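You operate a simulated robot arm through the tools that you are given. There is no shell and no other tool. Be economical: measure what you need, move in short steps, check, and stop when the job is done.

You are at the controls of a simulated robot arm. One attempt, no reset.

TASK
Take the play out of door three's rollers, then run the door open and shut.
Fine: drives are locked; roller lever free, knob till the pointer is in the green, lever tight again; open it 25 cm or more.

The check looks at the end state, three seconds after you hand in, the way a careful person would. Anything else that was tipped, shoved, dropped, spilled or broken makes it a failure.

THE ROBOT
A 6-joint arm with a two-finger parallel gripper on a trunk, on a base that drives. Base frame: it is fixed to the floor where the robot stands at the start and does not move with it; the origin is under the middle of the robot, x ahead of it, y to its left, z up. Lengths are in mm, angles in rad, forces in N, time in s.
Its first joint turns from -2.897 to 2.897 rad. Places, roughly: door three [700, 300, 1200]; roller knob of door three [700, 100, 1000]; roller lever of door three [700, 0, 1000]. Payload 3.91 kg.
Tool frame: the origin (TCP) lies between the finger pads and is the grasp point; the fingertips stand 30 mm ahead of it; z points along the fingers, y is the line along which they close. Largest opening 110 mm; finger width 20, thickness 10; the body of the gripper, 48 by 112 mm, starts 55 mm behind the TCP.
Orientation is that of the tool frame in the base frame, as a unit quaternion [x, y, z, w]. With the fingers straight down and closing along the base's y, the tool's x points along the base's -x, its y along +y and its z along -z.

THE INTERFACE
- The arm moves only by the tool send_rows. Its argument "targets" is a list of rows, each a list of 7 numbers: the shift along the tool's x, y, z in mm, then the turn, a rotation vector about the tool's x, y, z in rad, then the gripper command, from -1 (shut) to 1 (fully open), values between in proportion. In form: [[tx, ty, tz, ax, ay, az, fingers], ...]. A call has 1 to 20 rows; each row is the pose to reach, as a shift and turn from the pose commanded when the call began, along the tool's axes at that moment. A row lasts 0.2 s, in which the tool goes at most 50 mm and 0.15 rad; a call with a longer step from one row to the next is refused whole, and so is a gripper value outside its range. Where a pose cannot be reached the arm comes as near as it can. A force on the tool above 90 N (or 10 N above the force at the start of the call, whichever is more), or a blocked arm, ends the call early, and 0.2 s more pass. Each finger travels about 108 mm/s and halts on what it meets, pressing with about 33 N; the grip force reading is that of the motor and also rises with nothing between the fingers. The clock runs only during rows and for 0.2 s after the last one: add rows that repeat a pose to give the fingers time. The reply holds the time, the measured pose of the TCP, the force on the tool along the base axes, the opening and the grip force, in the units named above and with some noise, with the torque about the TCP (base axes, N m) and any sound that the robot's microphone picked up, and new pictures: "views" is both (left out), scene, wrist or none.
- Cameras (640 x 400 px; columns grow to the right, rows downward): "scene" is now at [617.7, 124.3, 1188.2]; the picture's right is [-0.00, -0.90, -0.43], its down [-0.90, -0.19, 0.40] and it looks along [-0.44, 0.38, -0.81] (base axes); focal length 214 px, centre (320, 200). "wrist" rides on the gripper at [72, 17, -103] in the tool frame; the picture's right is [-0.23, 0.97, 0.00], its down [-0.76, -0.18, -0.62] and it looks along [-0.61, -0.14, 0.78] (tool axes); focal length 222 px, centre (320, 200). There is no depth. A picture from a camera that has moved, and an enlarged one, comes with that camera's place and axes in the base frame and with its lens. The place of the scene camera against the robot may be out by one fixed shift of up to 18 mm in any direction.
- drive_base(legs): drives the robot by 1 to 6 legs, each [ahead, left, turn to the left] in mm, mm and rad, along the robot's own axes; the way and the turn of a leg run together, so that a leg with both is an arc; at most 1500 mm and 3.142 rad a leg. The arm and the cameras ride along, it lands a little off, and it stops where it bumps. It gives what a move gives, and a new picture of the scene camera.
- aim_head(pan, tilt): turns the head with the scene camera to pan (to the left, within 1.396 rad either way) and tilt (down, from -0.506 to 1.204), counted from straight ahead of the robot. It gives what a move gives, and a new picture of the scene camera.
- inspect(camera, box): a new picture of the part [left, top, right, bottom] of that camera's present view, enlarged. No time passes.
- job_done(): hands the job in; it is judged then, once.

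Go step by step. Nothing tells you exact positions but the pictures and the camera data: compare them with the known pose of the tool, close in by small moves and look again before you grip or let go. The budget is 120 turns and 260 pictures, counting those below and the enlarged ones. Unless the task says otherwise, let go and move clear before handing in, and close with one line.

The tools are called after "Request:" as name(argument=value, ...) on one line, values as JSON. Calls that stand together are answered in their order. send_rows: Moves the arm, as the interface text tells. Its arguments: {"type":"object","properties":{"targets":{"type":"array","items":{"type":"array","items":{"type":"number"}}},"views":{"type":"string","enum":["both","scene","wrist","none"]}},"required":["targets"]} The other tools are called the same way: drive_base (legs) drives the base; aim_head (pan, tilt) turns the head that bears the scene camera; inspect (camera, box) takes an enlarged picture of a part of a camera's view; job_done () hands the job in.

At the start:

```text
clock: 0.0
eef_pos: [560.0, 92.2, 1150.1]
tcp_rot: [0.0, 1.0, 0.0, 0.0]
wrist_force: [0.1, -0.5, 0.5]
wrist_torque: [0.01, 0.05, 0.0]
opening: 110.1
grasp_force: 0.0
robot x, y, heading: [-0.4, 2.1, 0.001]
head pan, tilt: [0.44, 0.456]
```

scene: 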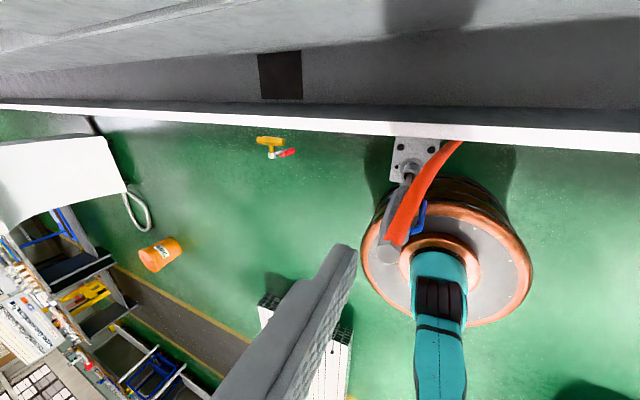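
wrist: 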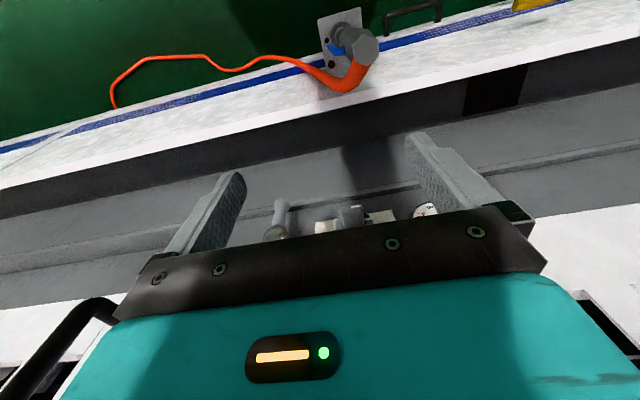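

I see the trunk from above and a lever and fittings ahead of the gripper in the wrist view. I'll turn the head level to learn how the scene camera moves.

Request:
aim_head(pan=0.0, tilt=0.2)

Request:
inspect(camera="wrist", box=[220, 150, 480, 260])

```text
clock: 0.9
eef_pos: [560.0, 91.2, 1149.6]
tcp_rot: [0.0, 1.0, 0.0, 0.0]
wrist_force: [0.2, 0.1, -0.3]
wrist_torque: [0.0, -0.01, 0.03]
opening: 110.1
grasp_force: 0.1
robot x, y, heading: [0.8, 2.6, -0.001]
head pan, tilt: [0.0, 0.201]
camera scene: at [641.3, 85.3, 1178.1], right [0.0, -1.0, 0.0], down [-0.98, 0.0, 0.2], along [-0.2, 0.0, -0.98], focal length 214 px, centre (320, 200)
```

scene: 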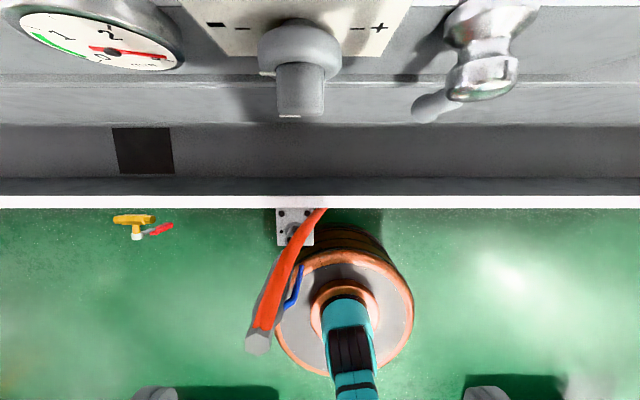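

```text
2.46 times, centred on (350, 205) of wrist
camera zoom: at [486.9, 110.2, 1252.8], right [0.23, 0.97, 0.0], down [0.76, -0.18, 0.62], along [0.61, -0.14, -0.78], focal length 547 px, centre (246, 188)
```

zoom: 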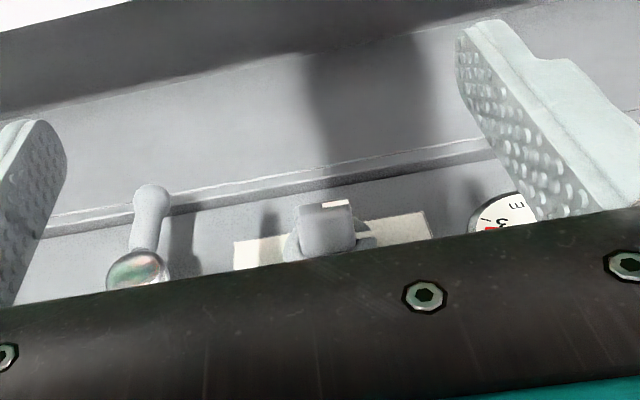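

The camera is on a boom looking down; a lower tilt shows more of the front. I tilt it up to see the panel.

Request:
aim_head(pan=0.0, tilt=-0.5)

```text
clock: 2.0
eef_pos: [560.2, 92.9, 1149.5]
tcp_rot: [0.0, 1.0, 0.001, 0.0]
wrist_force: [-0.5, 0.5, 0.7]
wrist_torque: [0.0, -0.02, 0.01]
opening: 110.0
grasp_force: 0.1
robot x, y, heading: [-4.0, -2.4, 0.002]
head pan, tilt: [0.0, -0.499]
camera scene: at [699.8, 85.2, 1204.1], right [0.0, -1.0, 0.0], down [-0.88, 0.0, -0.48], along [0.48, 0.0, -0.88], focal length 214 px, centre (320, 200)
```

scene: 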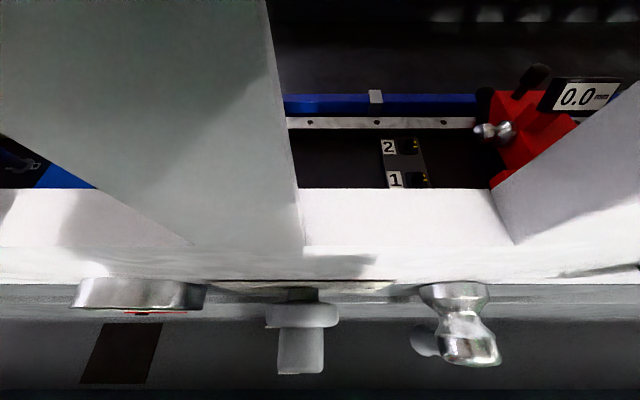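

The panel's gauge, knob and lever are below the ledge; door three is the slab at left. I'll drive back to get a frontal view.

Request:
drive_base(legs=[[-250, 0, 0]])

Request:
inspect(camera="wrist", box=[0, 0, 640, 400])

```text
clock: 3.8
eef_pos: [310.7, 90.5, 1150.6]
tcp_rot: [0.001, 1.0, 0.0, -0.001]
wrist_force: [0.4, -0.8, 0.2]
wrist_torque: [-0.01, 0.03, -0.01]
opening: 109.9
grasp_force: 0.1
robot x, y, heading: [-245.2, 1.5, -0.005]
head pan, tilt: [0.0, -0.499]
camera scene: at [451.5, 83.0, 1204.2], right [0.0, -1.0, 0.0], down [-0.88, 0.0, -0.48], along [0.48, 0.0, -0.88], focal length 214 px, centre (320, 200)
```

scene: 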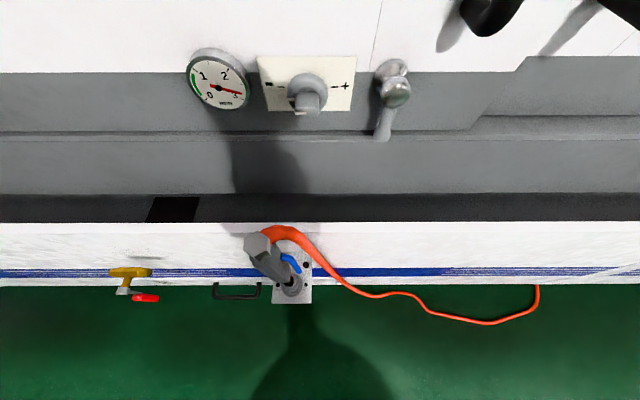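

```text
1.00 times, centred on (320, 200) of wrist (not enlarged: the box is as wide or as high as the picture)
camera zoom: at [238.6, 108.8, 1252.7], right [0.23, 0.97, 0.0], down [0.76, -0.18, 0.62], along [0.61, -0.14, -0.78], focal length 222 px, centre (320, 200)
```

zoom: 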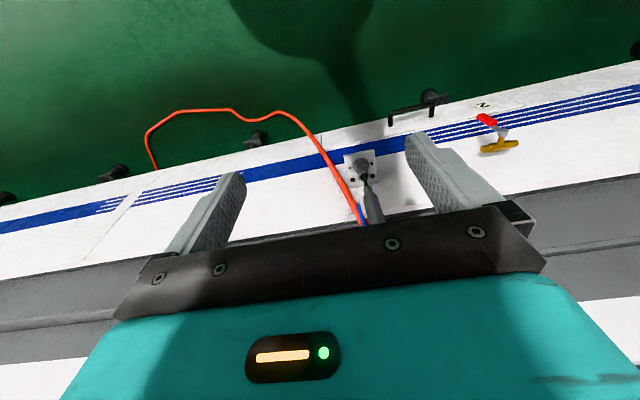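

The gauge reads about 3 with green from 0 to 1. I zoom, then go back more to see the doors.

Request:
inspect(camera="scene", box=[170, 20, 450, 195])

Request:
drive_base(legs=[[-500, 0, 0]])

```text
2.29 times, centred on (310, 108) of scene
camera zoom: at [451.5, 83.0, 1204.2], right [0.0, -1.0, 0.0], down [-0.88, 0.0, -0.48], along [0.48, 0.0, -0.88], focal length 490 px, centre (343, 411)
```

zoom: 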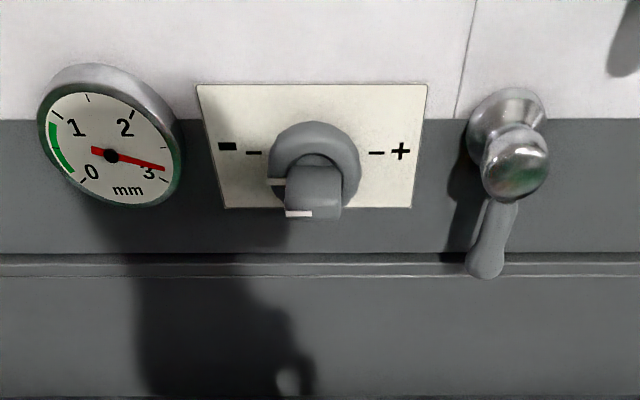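

```text
clock: 6.8
eef_pos: [-196.4, 94.2, 1150.4]
tcp_rot: [-0.002, 1.0, 0.0, -0.001]
wrist_force: [0.2, 0.2, 0.4]
wrist_torque: [0.02, 0.04, 0.02]
opening: 110.0
grasp_force: 0.0
robot x, y, heading: [-756.4, 4.8, 0.005]
head pan, tilt: [0.0, -0.499]
camera scene: at [-56.8, 88.8, 1204.2], right [0.0, -1.0, 0.0], down [-0.88, 0.0, -0.48], along [0.48, 0.0, -0.88], focal length 214 px, centre (320, 200)
```

scene: 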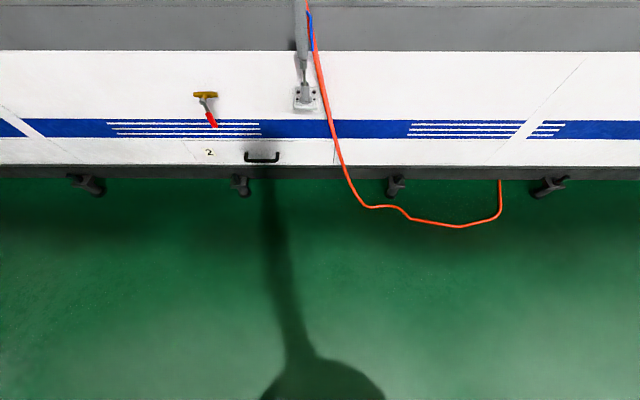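

Head cannot look higher, so I'll turn the tool to point forward while in free space and use the wrist camera to look at the doors.

Request:
send_rows(targets=[[0, 0, 0, 0, -0.143, 0, 1], [0, 0, 0, 0, -0.286, 0, 1], [0, 0, 0, 0, -0.429, 0, 1], [0, 0, 0, 0, -0.572, 0, 1], [0, 0, 0, 0, -0.714, 0, 1], [0, 0, 0, 0, -0.857, 0, 1], [0, 0, 0, 0, -1.0, 0, 1], [0, 0, 0, 0, -1.143, 0, 1], [0, 0, 0, 0, -1.286, 0, 1], [0, 0, 0, 0, -1.428, 0, 1], [0, 0, 0, 0, -1.5708, 0, 1]], views="wrist")

```text
clock: 9.2
eef_pos: [-197.0, 95.2, 1148.9]
tcp_rot: [0.002, 0.709, 0.004, 0.706]
wrist_force: [-0.4, 1.2, 1.4]
wrist_torque: [-0.09, 0.05, -0.04]
opening: 110.0
grasp_force: 0.1
robot x, y, heading: [-757.3, -1.5, 0.005]
head pan, tilt: [0.0, -0.499]
camera wrist: at [-301.5, 113.1, 1077.0], right [0.0, 0.97, 0.24], down [-0.62, -0.19, 0.76], along [0.79, -0.14, 0.6], focal length 222 px, centre (320, 200)
```

wrist: 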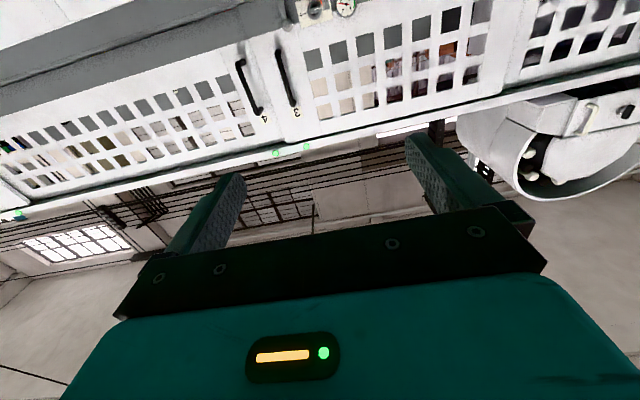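

Door three, with handle and label "3", is right of centre in this upside-down picture. I zoom on the doors.

Request:
inspect(camera="wrist", box=[200, 0, 420, 138])

Request:
inspect(camera="wrist", box=[400, 0, 640, 150])

```text
2.90 times, centred on (310, 69) of wrist
camera zoom: at [-301.5, 113.1, 1077.0], right [0.0, 0.97, 0.24], down [-0.62, -0.19, 0.76], along [0.79, -0.14, 0.6], focal length 644 px, centre (349, 580)
```

zoom: 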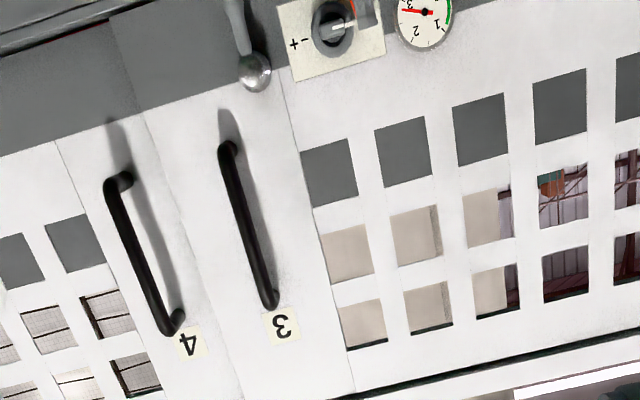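

```text
2.67 times, centred on (520, 75) of wrist
camera zoom: at [-301.5, 113.1, 1077.0], right [0.0, 0.97, 0.24], down [-0.62, -0.19, 0.76], along [0.79, -0.14, 0.6], focal length 592 px, centre (-213, 533)
```

zoom: 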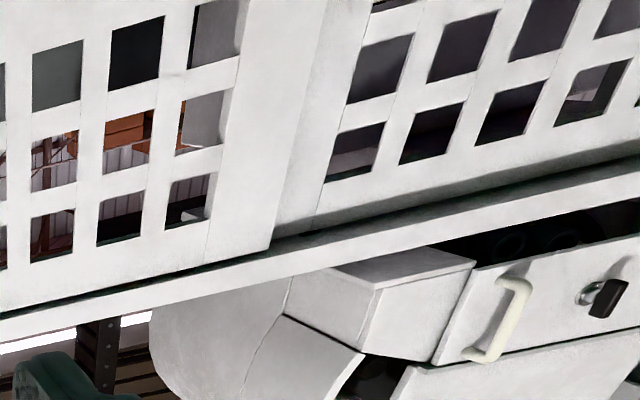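

Door three is proud of its left neighbour, so it slides left (+y); the controls sit on its lower skirt. I drive forward again and lower the tool to knob height to measure with both cameras.

Request:
drive_base(legs=[[540, 0, 0]])

Request:
send_rows(targets=[[40, 0, 0, 0, 0, 0, 1], [80, 0, 0, 0, 0, 0, 1], [120, 0, 0, 0, 0, 0, 1], [150, 0, 0, 0, 0, 0, 1]])

```text
clock: 12.2
eef_pos: [328.2, 103.9, 1150.3]
tcp_rot: [-0.005, 0.708, 0.004, 0.707]
wrist_force: [-0.3, -0.4, -0.2]
wrist_torque: [0.01, 0.0, 0.01]
opening: 109.9
grasp_force: 0.0
robot x, y, heading: [-230.2, 6.0, 0.015]
head pan, tilt: [0.0, -0.499]
camera scene: at [256.2, 96.2, 1291.9], right [0.01, -1.0, 0.0], down [0.48, 0.01, -0.88], along [0.88, 0.01, 0.48], focal length 214 px, centre (320, 200)
```

scene: 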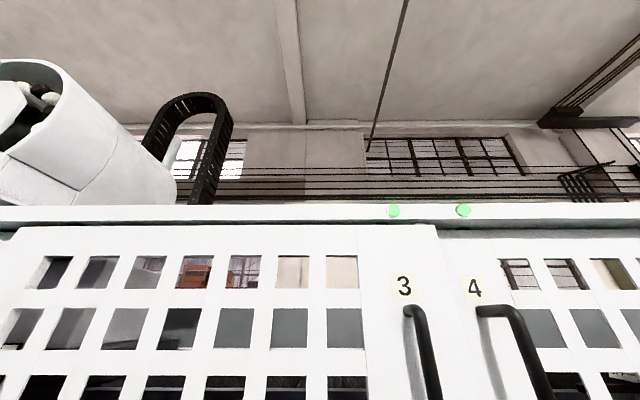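

```text
clock: 13.2
eef_pos: [328.0, 105.3, 1000.1]
tcp_rot: [-0.003, 0.706, 0.003, 0.708]
wrist_force: [0.6, 0.2, 0.2]
wrist_torque: [0.0, 0.02, -0.02]
opening: 110.0
grasp_force: 0.0
robot x, y, heading: [-230.7, 5.9, 0.013]
head pan, tilt: [0.0, -0.499]
camera scene: at [255.7, 97.3, 1140.8], right [0.01, -1.0, 0.0], down [0.48, 0.01, -0.88], along [0.88, 0.01, 0.48], focal length 214 px, centre (320, 200)
camera wrist: at [224.8, 121.8, 926.4], right [-0.01, 0.97, 0.23], down [-0.62, -0.19, 0.76], along [0.78, -0.13, 0.61], focal length 222 px, centre (320, 200)
```

scene: 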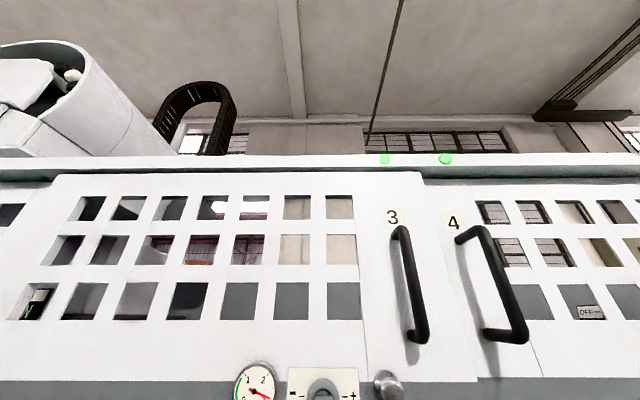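
wrist: 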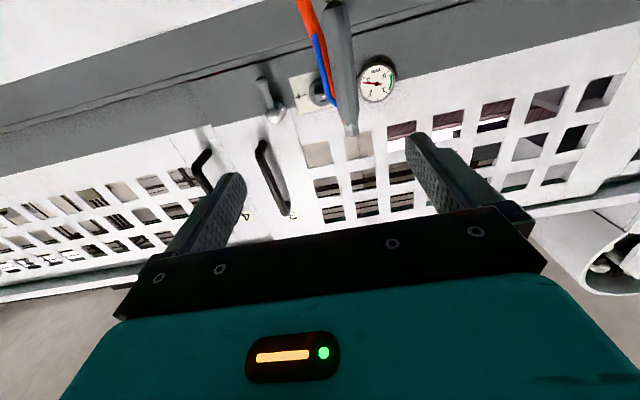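

The scene camera rides on the arm. Also a grey wand with an orange hose stands in front of the knob (about x 501, y 132, top z 1040), which I must avoid. I aim the head to look at the panel.

Request:
aim_head(pan=0.0, tilt=0.25)

```text
clock: 14.3
eef_pos: [328.8, 105.0, 999.6]
tcp_rot: [-0.004, 0.707, 0.004, 0.707]
wrist_force: [0.4, 0.0, 0.6]
wrist_torque: [0.0, 0.0, -0.01]
opening: 109.9
grasp_force: 0.1
robot x, y, heading: [-229.0, 9.4, 0.013]
head pan, tilt: [0.0, 0.25]
camera scene: at [282.4, 97.7, 1078.0], right [0.01, -1.0, 0.0], down [-0.25, 0.0, -0.97], along [0.97, 0.01, -0.25], focal length 214 px, centre (320, 200)
```

scene: 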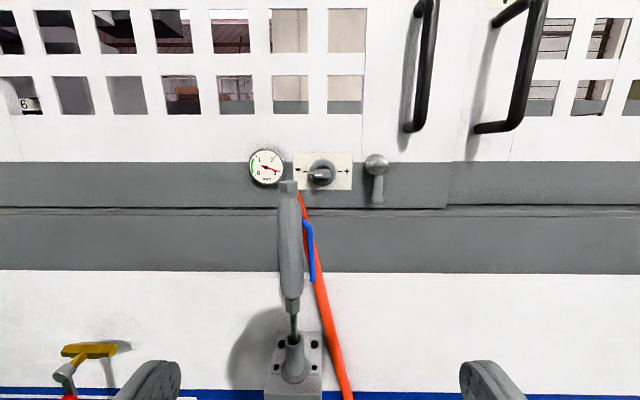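

Request:
inspect(camera="scene", box=[230, 130, 420, 249])

Request:
inspect(camera="wrist", box=[220, 40, 420, 165])

```text
3.36 times, centred on (325, 190) of scene
camera zoom: at [282.4, 97.7, 1078.0], right [0.01, -1.0, 0.0], down [-0.25, 0.0, -0.97], along [0.97, 0.01, -0.25], focal length 721 px, centre (303, 235)
```

zoom: 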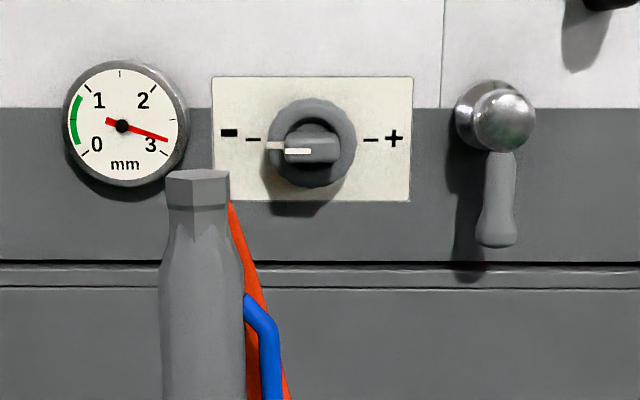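

```text
3.20 times, centred on (320, 102) of wrist
camera zoom: at [224.9, 121.9, 926.6], right [-0.01, 0.97, 0.23], down [-0.62, -0.19, 0.76], along [0.78, -0.13, 0.61], focal length 711 px, centre (320, 512)
```

zoom: 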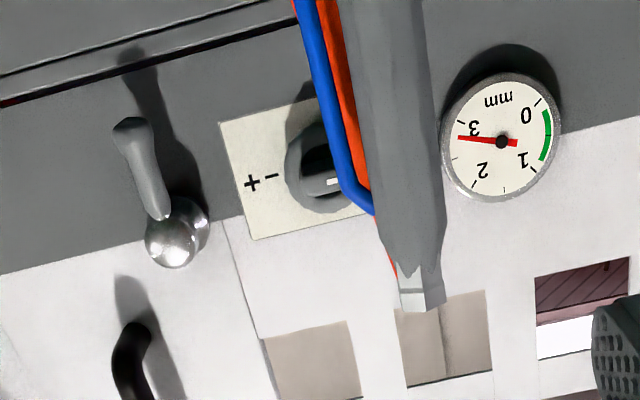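

Request:
inspect(camera="scene", box=[80, 300, 240, 400])

Request:
inspect(camera="scene", box=[400, 300, 560, 400])

```text
4.00 times, centred on (160, 350) of scene
camera zoom: at [282.4, 97.7, 1078.0], right [0.01, -1.0, 0.0], down [-0.25, 0.0, -0.97], along [0.97, 0.01, -0.25], focal length 858 px, centre (960, -400)
```

zoom: 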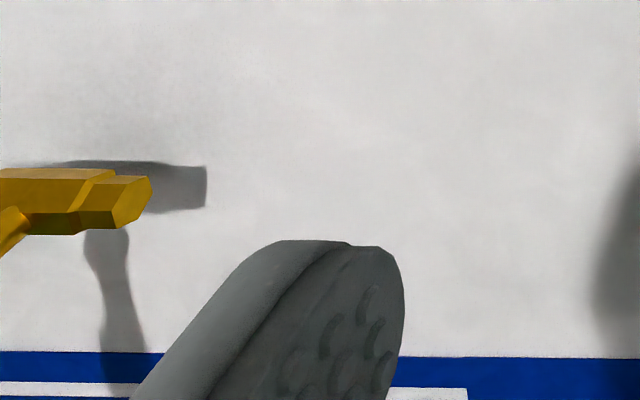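

```text
4.00 times, centred on (480, 350) of scene
camera zoom: at [282.4, 97.7, 1078.0], right [0.01, -1.0, 0.0], down [-0.25, 0.0, -0.97], along [0.97, 0.01, -0.25], focal length 858 px, centre (-320, -400)
```

zoom: 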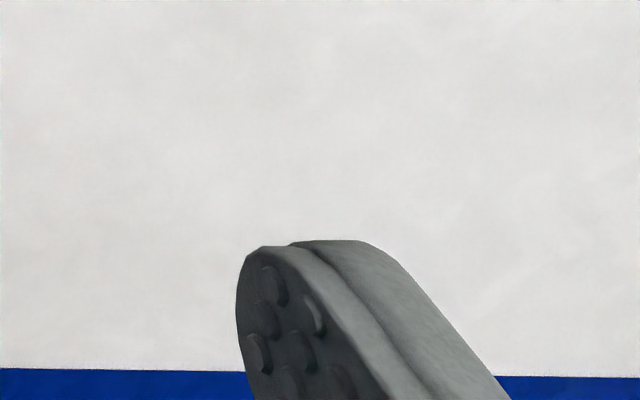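

The knob is about (705,105,1035), the lever's ball (687,4,1050) with its arm hanging down to z≈987, and the wand tip (510,140,1049). I'll first go to the lever: shift right clear of the wand, then forward.

Request:
send_rows(targets=[[0, -50, 0, 0, 0, 0, 0.2], [0, -102, 0, 0, 0, 0, 0.2]], views="none")

Request:
drive_base(legs=[[130, 0, 0]])

```text
refused: row 2 steps farther than a row can; nothing moved
```

```text
clock: 15.6
eef_pos: [453.0, 106.7, 999.3]
tcp_rot: [-0.004, 0.707, 0.004, 0.707]
wrist_force: [-0.6, 0.8, 0.1]
wrist_torque: [0.01, -0.01, -0.01]
opening: 109.9
grasp_force: 0.0
robot x, y, heading: [-101.7, 7.4, 0.008]
head pan, tilt: [0.0, 0.25]
camera scene: at [406.0, 98.4, 1077.8], right [0.01, -1.0, 0.0], down [-0.25, 0.0, -0.97], along [0.97, 0.01, -0.25], focal length 214 px, centre (320, 200)
```

scene: 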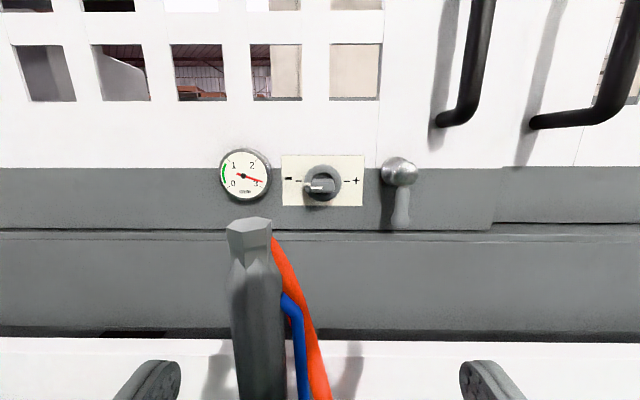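

The wand stayed between the open fingers without contact. I draw the arm back, move right, and then forward.

Request:
send_rows(targets=[[0, 0, -45, 0, 0, 0, 1], [0, 0, -80, 0, 0, 0, 1], [0, -45, -80, 0, 0, 0, 0.5], [0, -90, -80, 0, 0, 0, 0.2], [0, -108, -80, 0, 0, 0, 0.0], [0, -108, -40, 0, 0, 0, 0.0], [0, -108, 0, 0, 0, 0, 0.0], [0, -108, 40, 0, 0, 0, 0.0], [0, -108, 80, 0, 0, 0, 0.0], [0, -108, 110, 0, 0, 0, 0]])

```text
clock: 17.8
eef_pos: [552.7, 49.7, 994.7]
tcp_rot: [0.008, 0.709, -0.008, 0.705]
wrist_force: [-0.3, 0.1, 0.9]
wrist_torque: [0.01, 0.0, 0.01]
opening: 55.0
grasp_force: 0.0
out of reach, approached as far as the arm can: row 4, 5, 6, 7, 8, 9, 10
robot x, y, heading: [-106.5, 5.5, 0.014]
head pan, tilt: [0.0, 0.25]
camera scene: at [507.0, 43.6, 1074.0], right [-0.02, -1.0, 0.0], down [-0.25, 0.01, -0.97], along [0.97, -0.02, -0.25], focal length 214 px, centre (320, 200)
camera wrist: at [448.9, 70.0, 923.1], right [0.02, 0.97, 0.23], down [-0.62, -0.17, 0.77], along [0.78, -0.16, 0.6], focal length 222 px, centre (320, 200)
```

scene: 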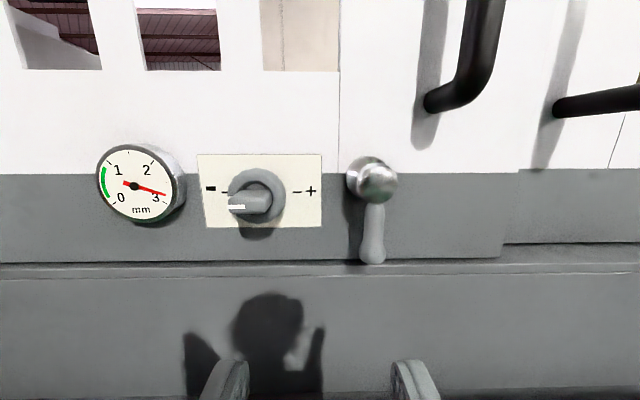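
wrist: 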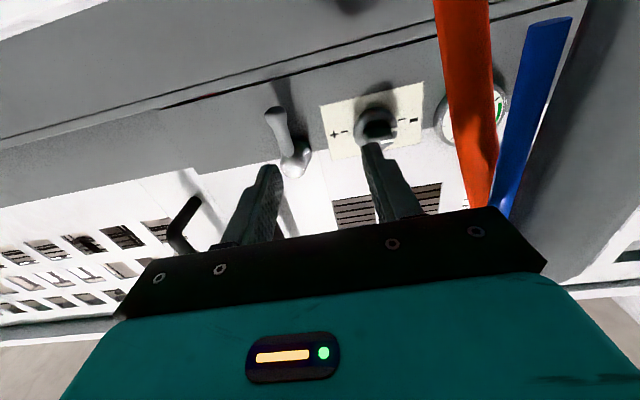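

The arm can't get to y≈0 from here (gripper is still clear of the wand). I back out and shift the base right so that the lever lies where the arm reaches well.

Request:
send_rows(targets=[[0, 0, -45, 0, 0, 0, 0], [0, 0, -90, 0, 0, 0, 0], [0, 0, -130, 0, 0, 0, 0]], views="none")

Request:
drive_base(legs=[[0, -150, 0]])

```text
clock: 18.6
eef_pos: [422.4, 46.2, 995.7]
tcp_rot: [-0.003, 0.707, 0.003, 0.707]
wrist_force: [0.0, -0.5, -0.6]
wrist_torque: [0.01, -0.03, -0.01]
opening: 55.1
grasp_force: 0.0
out of reach, approached as far as the arm can: row 1
robot x, y, heading: [-103.9, 7.3, 0.01]
head pan, tilt: [0.0, 0.25]
```

```text
clock: 19.9
eef_pos: [423.4, -107.1, 994.1]
tcp_rot: [-0.003, 0.707, 0.003, 0.707]
wrist_force: [-0.2, 0.0, -0.8]
wrist_torque: [-0.01, -0.02, -0.02]
opening: 55.2
grasp_force: 0.2
robot x, y, heading: [-105.2, -140.6, 0.006]
head pan, tilt: [0.0, 0.25]
camera scene: at [376.7, -114.4, 1073.4], right [0.01, -1.0, 0.0], down [-0.25, 0.0, -0.97], along [0.97, 0.01, -0.25], focal length 214 px, centre (320, 200)
```

scene: 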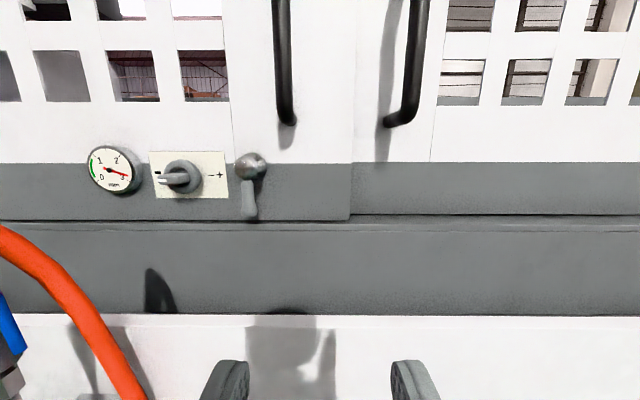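

I check whether the wand and hose are as they were.

Request:
aim_head(pan=0.7, tilt=0.4)

```text
clock: 21.0
eef_pos: [423.6, -107.4, 995.7]
tcp_rot: [-0.002, 0.707, 0.002, 0.707]
wrist_force: [0.4, -0.8, -0.5]
wrist_torque: [0.03, 0.02, -0.04]
opening: 55.2
grasp_force: 0.1
robot x, y, heading: [-104.3, -143.4, 0.009]
head pan, tilt: [0.7, 0.4]
camera scene: at [353.8, -55.0, 1059.4], right [0.65, -0.76, 0.0], down [-0.3, -0.25, -0.92], along [0.7, 0.6, -0.39], focal length 214 px, centre (320, 200)
```

scene: 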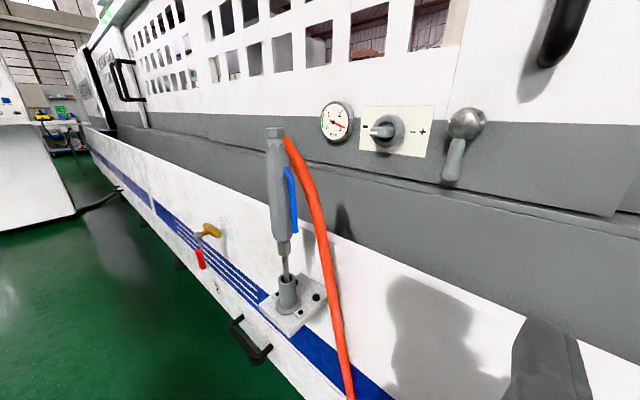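

All undisturbed. I return the head and bring the tool in line with the lever arm (y≈2, z≈1010), stopping short at x≈600.

Request:
aim_head(pan=0.0, tilt=0.4)

Request:
send_rows(targets=[[-15, 40, 0, 0, 0, 0, 0], [-15, 80, 0, 0, 0, 0, 0], [-15, 110, 20, 0, 0, 0, 0], [-15, 110, 60, 0, 0, 0, 0], [-15, 110, 100, 0, 0, 0, 0], [-15, 110, 140, 0, 0, 0, 0], [-15, 110, 175, 0, 0, 0, 0]])

```text
clock: 22.1
eef_pos: [422.5, -107.2, 994.9]
tcp_rot: [-0.002, 0.707, 0.002, 0.707]
wrist_force: [0.0, -0.1, 0.2]
wrist_torque: [-0.03, -0.01, 0.01]
opening: 55.3
grasp_force: 0.0
robot x, y, heading: [-105.2, -143.5, 0.011]
head pan, tilt: [0.0, 0.4]
camera scene: at [375.9, -114.4, 1059.4], right [0.01, -1.0, 0.0], down [-0.39, 0.0, -0.92], along [0.92, 0.01, -0.39], focal length 214 px, centre (320, 200)
```

scene: 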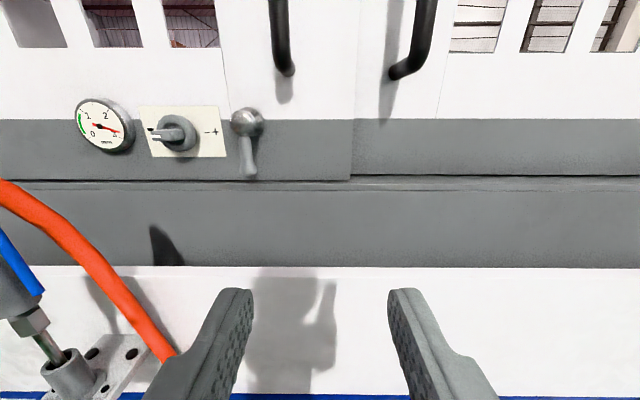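

```text
clock: 23.7
eef_pos: [595.4, 2.9, 1007.1]
tcp_rot: [-0.002, 0.707, 0.003, 0.707]
wrist_force: [0.7, -0.3, 1.1]
wrist_torque: [-0.02, 0.02, 0.06]
opening: 55.0
grasp_force: 0.0
robot x, y, heading: [-101.5, -142.4, 0.007]
head pan, tilt: [0.0, 0.4]
camera scene: at [548.6, -3.9, 1072.3], right [0.01, -1.0, 0.0], down [-0.39, 0.0, -0.92], along [0.92, 0.01, -0.39], focal length 214 px, centre (320, 200)
camera wrist: at [492.1, 20.6, 934.9], right [-0.01, 0.97, 0.23], down [-0.62, -0.18, 0.76], along [0.78, -0.14, 0.61], focal length 222 px, centre (320, 200)
```

scene: 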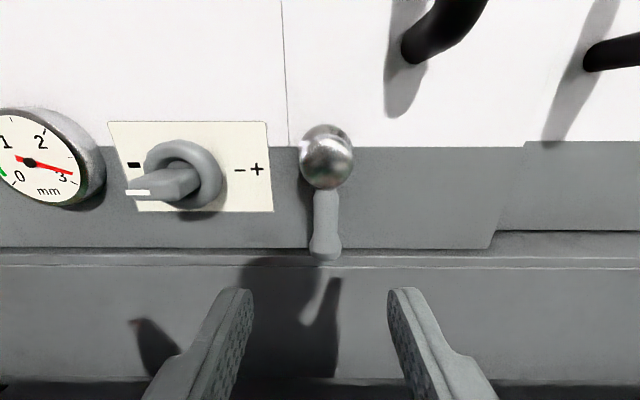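
wrist: 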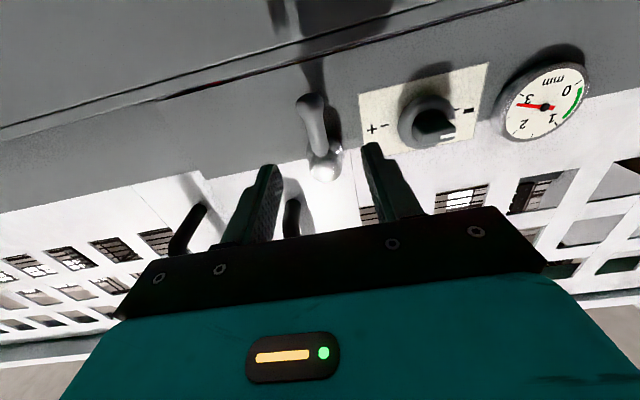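

Lever arm is at about x 708, y 0, z 990–1040; panel face near x 728. I move forward so the fingers straddle the arm.

Request:
send_rows(targets=[[0, -3, 40, 0, 0, 0, 0], [0, -3, 70, 0, 0, 0, 0], [0, -3, 95, 0, 0, 0, 0]])

```text
clock: 24.5
eef_pos: [693.0, 3.7, 1011.7]
tcp_rot: [-0.002, 0.707, 0.002, 0.707]
wrist_force: [-0.4, 0.5, 1.6]
wrist_torque: [0.0, 0.02, 0.02]
opening: 55.3
grasp_force: 0.1
robot x, y, heading: [-104.4, -145.4, 0.007]
head pan, tilt: [0.0, 0.4]
camera scene: at [646.0, -4.3, 1075.4], right [0.01, -1.0, 0.0], down [-0.39, 0.0, -0.92], along [0.92, 0.01, -0.39], focal length 214 px, centre (320, 200)
camera wrist: at [589.4, 20.3, 938.0], right [-0.01, 0.97, 0.23], down [-0.62, -0.18, 0.76], along [0.78, -0.14, 0.61], focal length 222 px, centre (320, 200)
```

scene: 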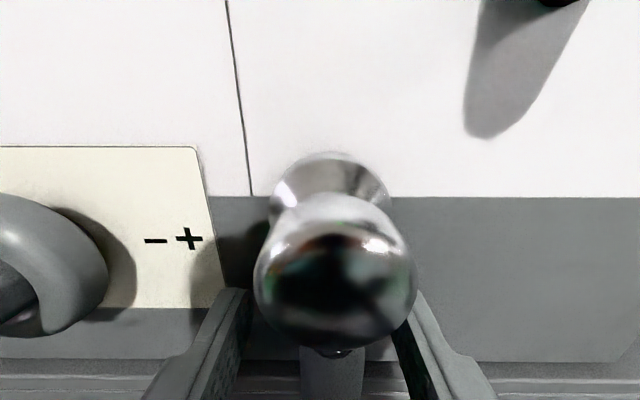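
wrist: 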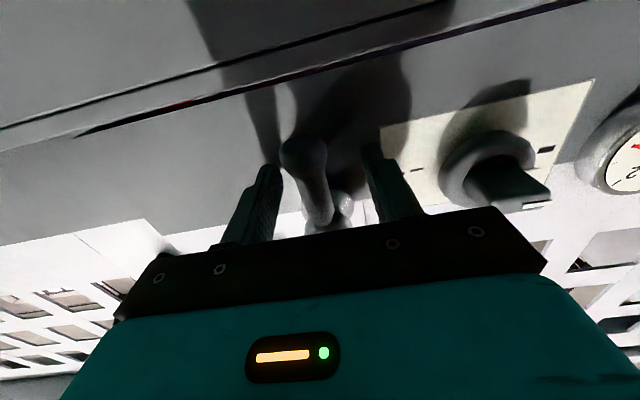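

The lever arm is between the fingers. I centre by 3 mm and close on it.

Request:
send_rows(targets=[[0, -3, 0, 0, 0, 0, 0], [0, -3, 0, 0, 0, 0, -0.4], [0, -3, 0, 0, 0, 0, -1], [0, -3, 0, 0, 0, 0, -1], [0, -3, 0, 0, 0, 0, -1]])

```text
clock: 25.7
eef_pos: [692.7, 0.7, 1009.0]
tcp_rot: [-0.003, 0.708, 0.002, 0.706]
wrist_force: [1.4, 0.6, 0.3]
wrist_torque: [-0.02, 0.26, -0.51]
opening: 15.7
grasp_force: 44.5
robot x, y, heading: [-104.6, -147.1, 0.008]
head pan, tilt: [0.0, 0.4]
camera scene: at [645.8, -7.4, 1074.6], right [0.01, -1.0, 0.0], down [-0.39, 0.0, -0.92], along [0.92, 0.01, -0.39], focal length 214 px, centre (320, 200)
camera wrist: at [589.1, 17.2, 937.2], right [-0.01, 0.97, 0.23], down [-0.62, -0.18, 0.76], along [0.78, -0.14, 0.61], focal length 222 px, centre (320, 200)
```

scene: 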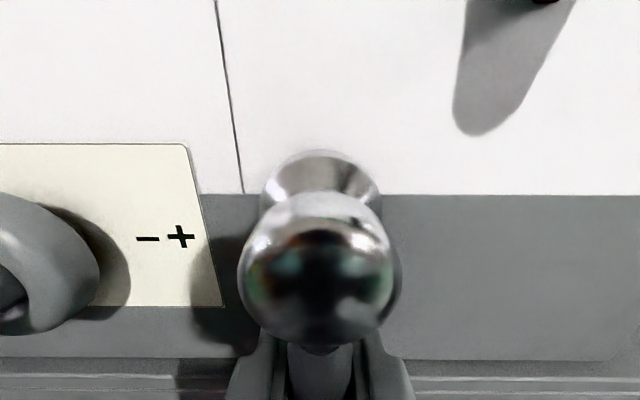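
wrist: 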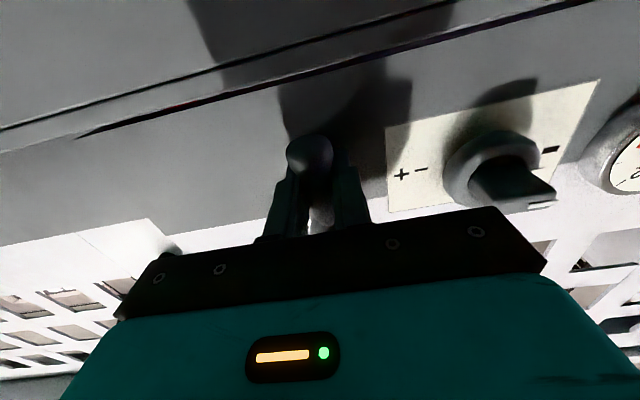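

The arm is gripped. I try turning it counter-clockwise a little (tip to the right) about the ball's axis.

Request:
send_rows(targets=[[-0.1, -3.1, 0, 0, 0, -0.075, -1], [-0.5, -6.3, 0, 0, 0, -0.15, -1], [-1.1, -9.4, 0, 0, 0, -0.225, -1], [-1.9, -12.4, 0, 0, 0, -0.3, -1]])

```text
clock: 26.7
eef_pos: [692.8, -11.4, 1012.3]
tcp_rot: [-0.109, 0.698, -0.104, 0.7]
wrist_force: [3.2, 9.2, 6.9]
wrist_torque: [-0.01, 0.87, -0.86]
opening: 16.0
grasp_force: 45.4
robot x, y, heading: [-103.6, -144.5, 0.006]
head pan, tilt: [0.0, 0.4]
camera scene: at [645.6, 2.4, 1073.0], right [0.01, -0.95, 0.3], down [-0.39, -0.28, -0.88], along [0.92, -0.11, -0.37], focal length 214 px, centre (320, 200)
camera wrist: at [589.4, -17.1, 937.2], right [-0.01, 1.0, -0.07], down [-0.62, 0.05, 0.78], along [0.78, 0.05, 0.62], focal length 222 px, centre (320, 200)
```

scene: 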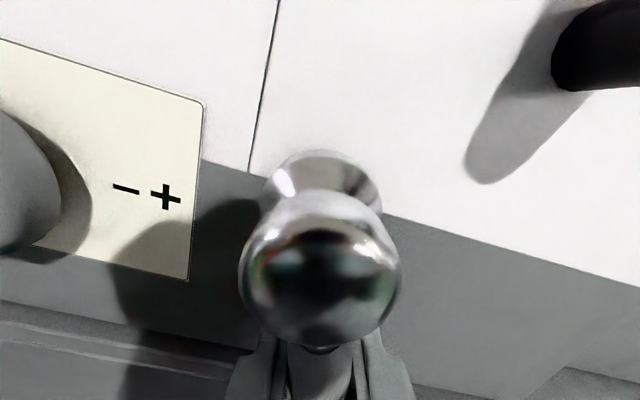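
wrist: 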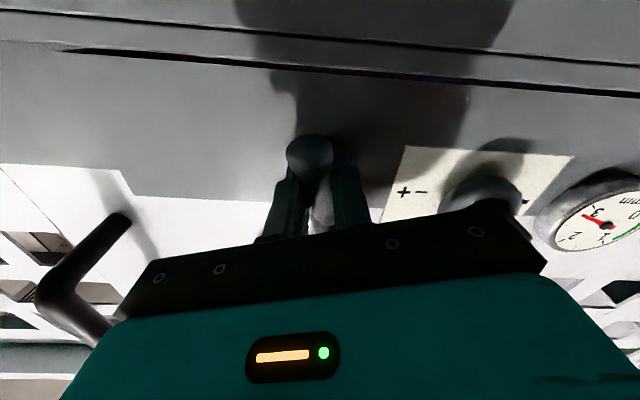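

It turns with mild resistance. I continue the turn toward about 70–90°.

Request:
send_rows(targets=[[-0.5, -6.3, 0, 0, 0, -0.15, -1], [-1.9, -12.4, 0, 0, 0, -0.3, -1], [-4.2, -18.3, 0, 0, 0, -0.45, -1], [-7.3, -23.7, 0, 0, 0, -0.6, -1], [-11.3, -28.6, 0, 0, 0, -0.75, -1], [-15.9, -32.9, 0, 0, 0, -0.9, -1]])

```text
clock: 28.1
eef_pos: [692.2, -38.5, 1035.4]
tcp_rot: [-0.403, 0.581, -0.398, 0.585]
wrist_force: [8.9, 35.8, -0.6]
wrist_torque: [-0.32, -0.21, 0.09]
opening: 15.9
grasp_force: 45.0
robot x, y, heading: [-104.7, -146.0, 0.008]
head pan, tilt: [0.0, 0.4]
camera scene: at [645.2, 23.1, 1053.4], right [0.0, -0.36, 0.93], down [-0.38, -0.86, -0.33], along [0.92, -0.36, -0.14], focal length 214 px, centre (320, 200)
camera wrist: at [589.7, -99.1, 993.5], right [-0.01, 0.56, -0.83], down [-0.63, 0.64, 0.44], along [0.78, 0.52, 0.35], focal length 222 px, centre (320, 200)
```

scene: 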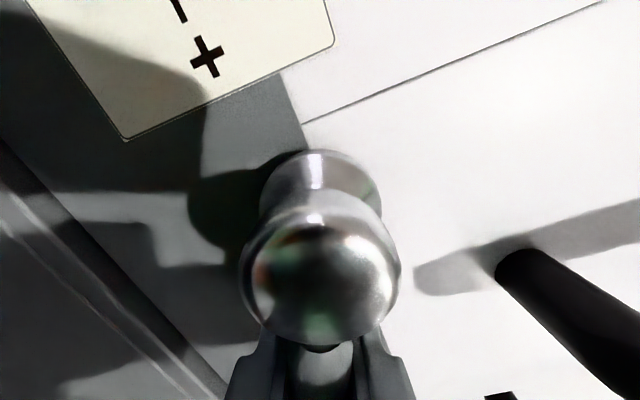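
wrist: 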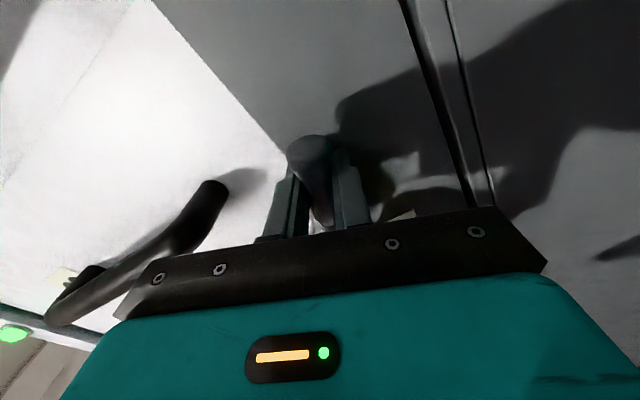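

The lever is near 70° with only a radial load from my slightly off axis. I relieve it and go on to about 90°.

Request:
send_rows(targets=[[-3, 0, 0, 0, 0, 0, -1], [-3.4, -5.5, 0, 0, 0, -0.15, -1], [-4.7, -10.9, 0, 0, 0, -0.3, -1], [-5.9, -14.4, 0, 0, 0, -0.4, -1]])

```text
clock: 29.1
eef_pos: [693.2, -40.4, 1050.3]
tcp_rot: [0.509, -0.492, 0.506, -0.492]
wrist_force: [3.9, 12.6, -17.1]
wrist_torque: [1.14, -0.05, -0.79]
opening: 16.5
grasp_force: 44.9
robot x, y, heading: [-104.3, -145.0, 0.006]
head pan, tilt: [0.0, 0.4]
camera scene: at [645.3, 24.9, 1039.5], right [0.0, 0.03, 1.0], down [-0.38, -0.92, 0.03], along [0.92, -0.38, 0.01], focal length 214 px, centre (320, 200)
camera wrist: at [589.6, -113.3, 1035.4], right [0.0, 0.2, -0.98], down [-0.63, 0.76, 0.16], along [0.78, 0.62, 0.12], focal length 222 px, centre (320, 200)
```

scene: 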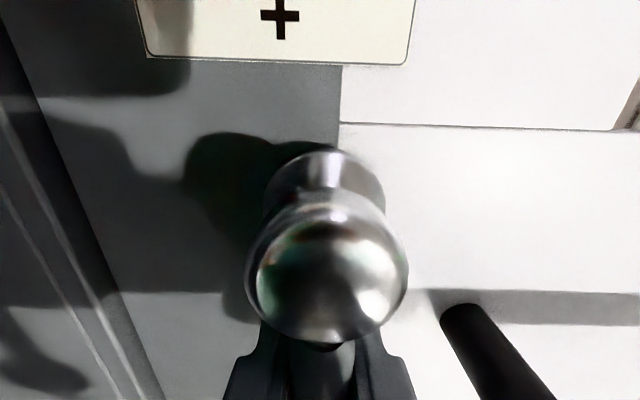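
wrist: 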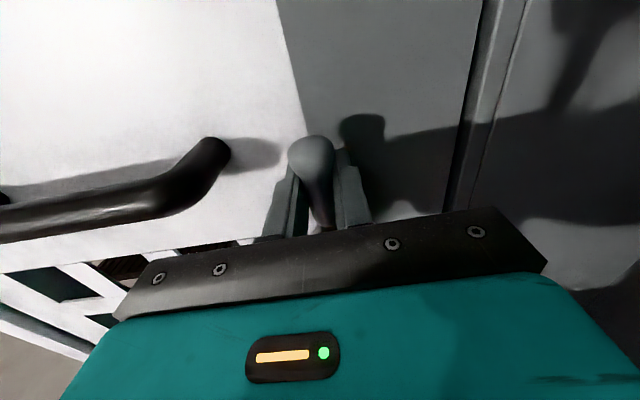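

Resistance rises near horizontal, so that looks like the stop: lever free. I release and back off along x to look.

Request:
send_rows(targets=[[0, 0, 0, 0, 0, 0, -0.6], [0, 0, 0, 0, 0, 0, 0], [0, 0, 0, 0, 0, 0, 0], [0, 0, -40, 0, 0, 0, 0], [0, 0, -85, 0, 0, 0, 0], [0, 0, -130, 0, 0, 0, 0]])

```text
clock: 30.5
eef_pos: [563.4, -37.8, 1050.0]
tcp_rot: [0.51, -0.491, 0.505, -0.494]
wrist_force: [0.6, 0.1, -0.6]
wrist_torque: [0.01, -0.01, -0.05]
opening: 55.1
grasp_force: 0.0
robot x, y, heading: [-107.4, -142.1, 0.012]
head pan, tilt: [0.0, 0.4]
camera scene: at [515.8, 28.3, 1040.1], right [0.0, 0.03, 1.0], down [-0.38, -0.92, 0.03], along [0.92, -0.38, 0.01], focal length 214 px, centre (320, 200)
camera wrist: at [460.3, -109.9, 1035.7], right [0.0, 0.2, -0.98], down [-0.63, 0.76, 0.16], along [0.78, 0.62, 0.12], focal length 222 px, centre (320, 200)
```

scene: 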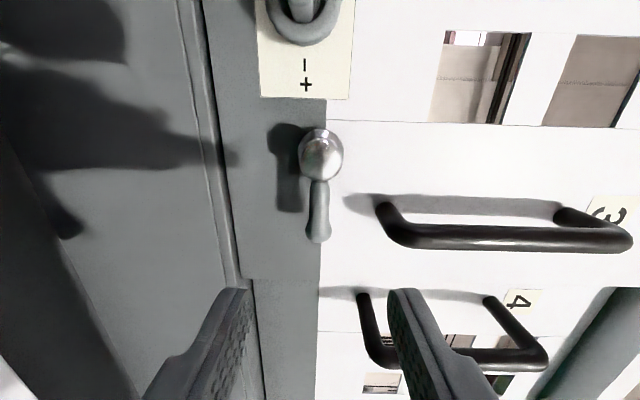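
wrist: 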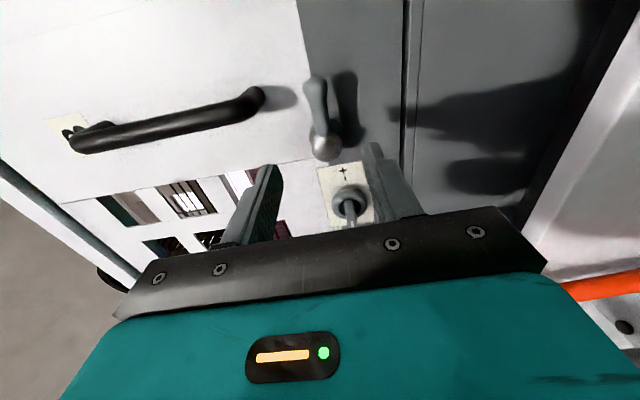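

The lever is now horizontal and stays. Next the knob: its bar is horizontal and my fingers now close vertically, so I'll yaw the tool so that the gripper comes in from the right, clear of the wand, and stop short.

Request:
send_rows(targets=[[-10, 4, 0, 0, -0.14, 0, 0], [-30, 8, 5, 0, -0.28, 0, 0], [-50, 12, 15, 0, -0.42, 0, 0], [-70, 15, 30, 0, -0.55, 0, 0], [-85, 15, 43, 0, -0.55, 0, 0]])

```text
clock: 31.7
eef_pos: [552.0, 66.6, 1057.7]
tcp_rot: [0.576, -0.425, 0.43, -0.55]
wrist_force: [0.3, 0.5, 0.2]
wrist_torque: [0.03, -0.02, -0.02]
opening: 55.1
grasp_force: 0.1
out of reach, approached as far as the arm can: row 1, 2, 3, 4, 5
robot x, y, heading: [-108.3, -142.3, 0.008]
head pan, tilt: [0.0, 0.4]
camera scene: at [485.9, 119.9, 1048.5], right [0.02, 0.03, 1.0], down [-0.13, -0.99, 0.04], along [0.99, -0.13, -0.01], focal length 214 px, centre (320, 200)
camera wrist: at [470.6, -30.3, 1045.5], right [-0.08, 0.19, -0.98], down [-0.8, 0.57, 0.17], along [0.59, 0.8, 0.1], focal length 222 px, centre (320, 200)
```

scene: 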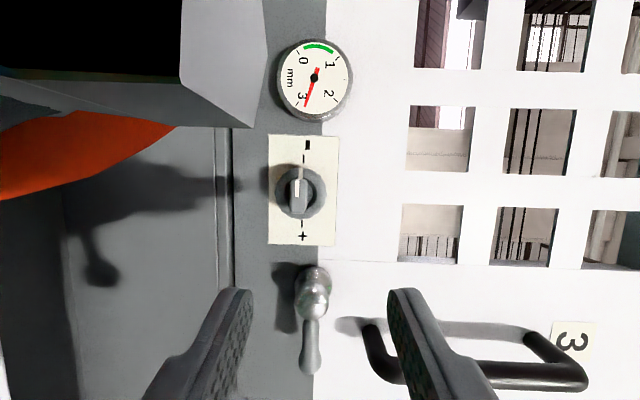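
wrist: 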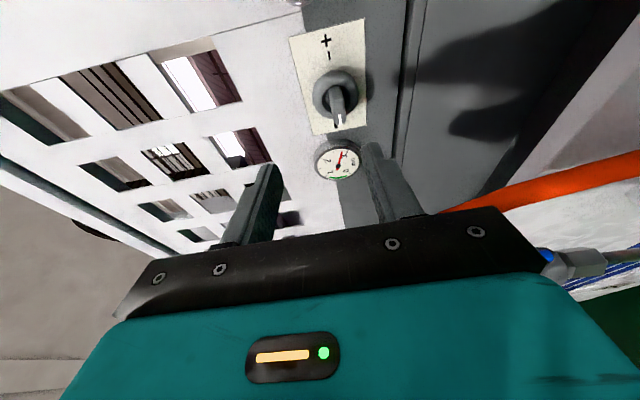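

The wrist can't yaw further from this stance. I'll back the arm off, straighten it, and turn the base instead so that the arm comes in obliquely from the right.

Request:
send_rows(targets=[[0, 0, -45, 0, 0, 0, 0], [0, 0, -90, 0, 0, 0, 0], [10, 0, -130, 0, 0.13, 0, 0], [20, 0, -160, 0, 0.25, 0, 0]], views="wrist")

```text
clock: 32.7
eef_pos: [403.9, 6.1, 1062.6]
tcp_rot: [0.518, -0.49, 0.499, -0.492]
wrist_force: [1.1, 0.0, -0.2]
wrist_torque: [-0.01, 0.01, 0.02]
opening: 54.7
grasp_force: 0.0
robot x, y, heading: [-103.2, -143.7, 0.003]
head pan, tilt: [0.0, 0.4]
camera wrist: at [301.2, -67.8, 1050.4], right [-0.02, 0.19, -0.98], down [-0.64, 0.75, 0.16], along [0.77, 0.63, 0.11], focal length 222 px, centre (320, 200)
```

wrist: 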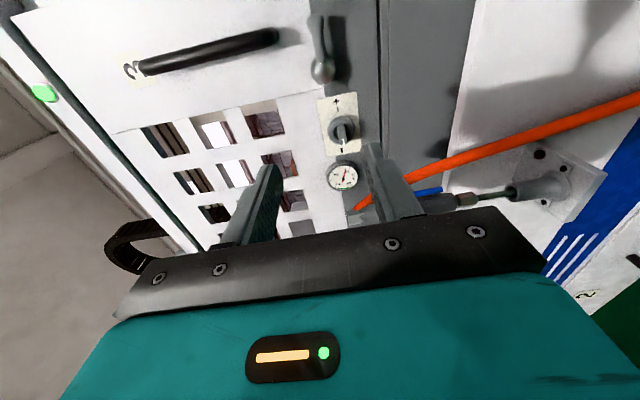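

Request:
drive_base(legs=[[0, -286, 0], [0, 0, 0.5], [101, -55, 0]])

Request:
aim_head(pan=0.0, tilt=0.3)

```text
clock: 36.9
eef_pos: [387.8, -62.6, 1063.4]
tcp_rot: [0.622, -0.349, 0.363, -0.599]
wrist_force: [0.4, -0.4, -0.4]
wrist_torque: [0.01, -0.03, -0.01]
opening: 55.1
grasp_force: 0.1
robot x, y, heading: [12.2, -439.1, 0.495]
head pan, tilt: [0.0, 0.4]
camera scene: at [309.2, -25.0, 1053.5], right [0.0, 0.04, 1.0], down [0.11, -0.99, 0.04], along [0.99, 0.11, 0.0], focal length 214 px, centre (320, 200)
```

scene: 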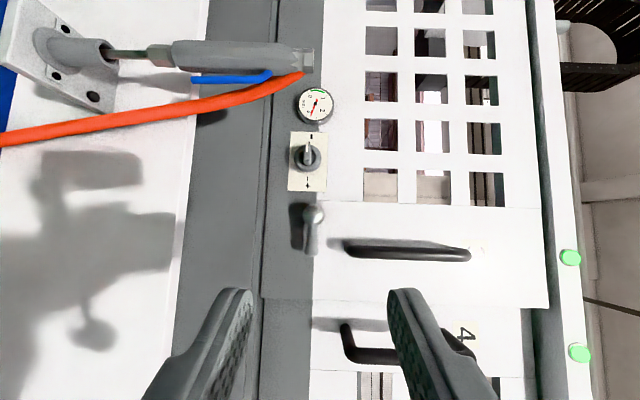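

```text
clock: 37.6
eef_pos: [388.4, -63.1, 1065.0]
tcp_rot: [0.622, -0.349, 0.363, -0.6]
wrist_force: [-0.5, 0.3, -0.2]
wrist_torque: [-0.03, 0.03, -0.02]
opening: 55.0
grasp_force: 0.1
robot x, y, heading: [14.2, -439.0, 0.498]
head pan, tilt: [0.0, 0.3]
camera scene: at [305.3, -16.7, 1053.2], right [0.0, 0.04, 1.0], down [0.21, -0.98, 0.04], along [0.98, 0.21, -0.01], focal length 214 px, centre (320, 200)
```

scene: 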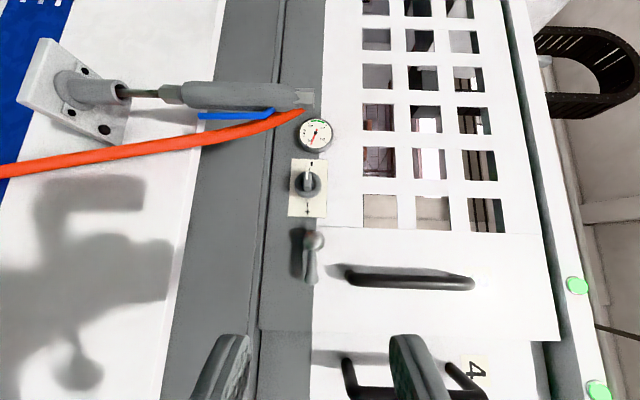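

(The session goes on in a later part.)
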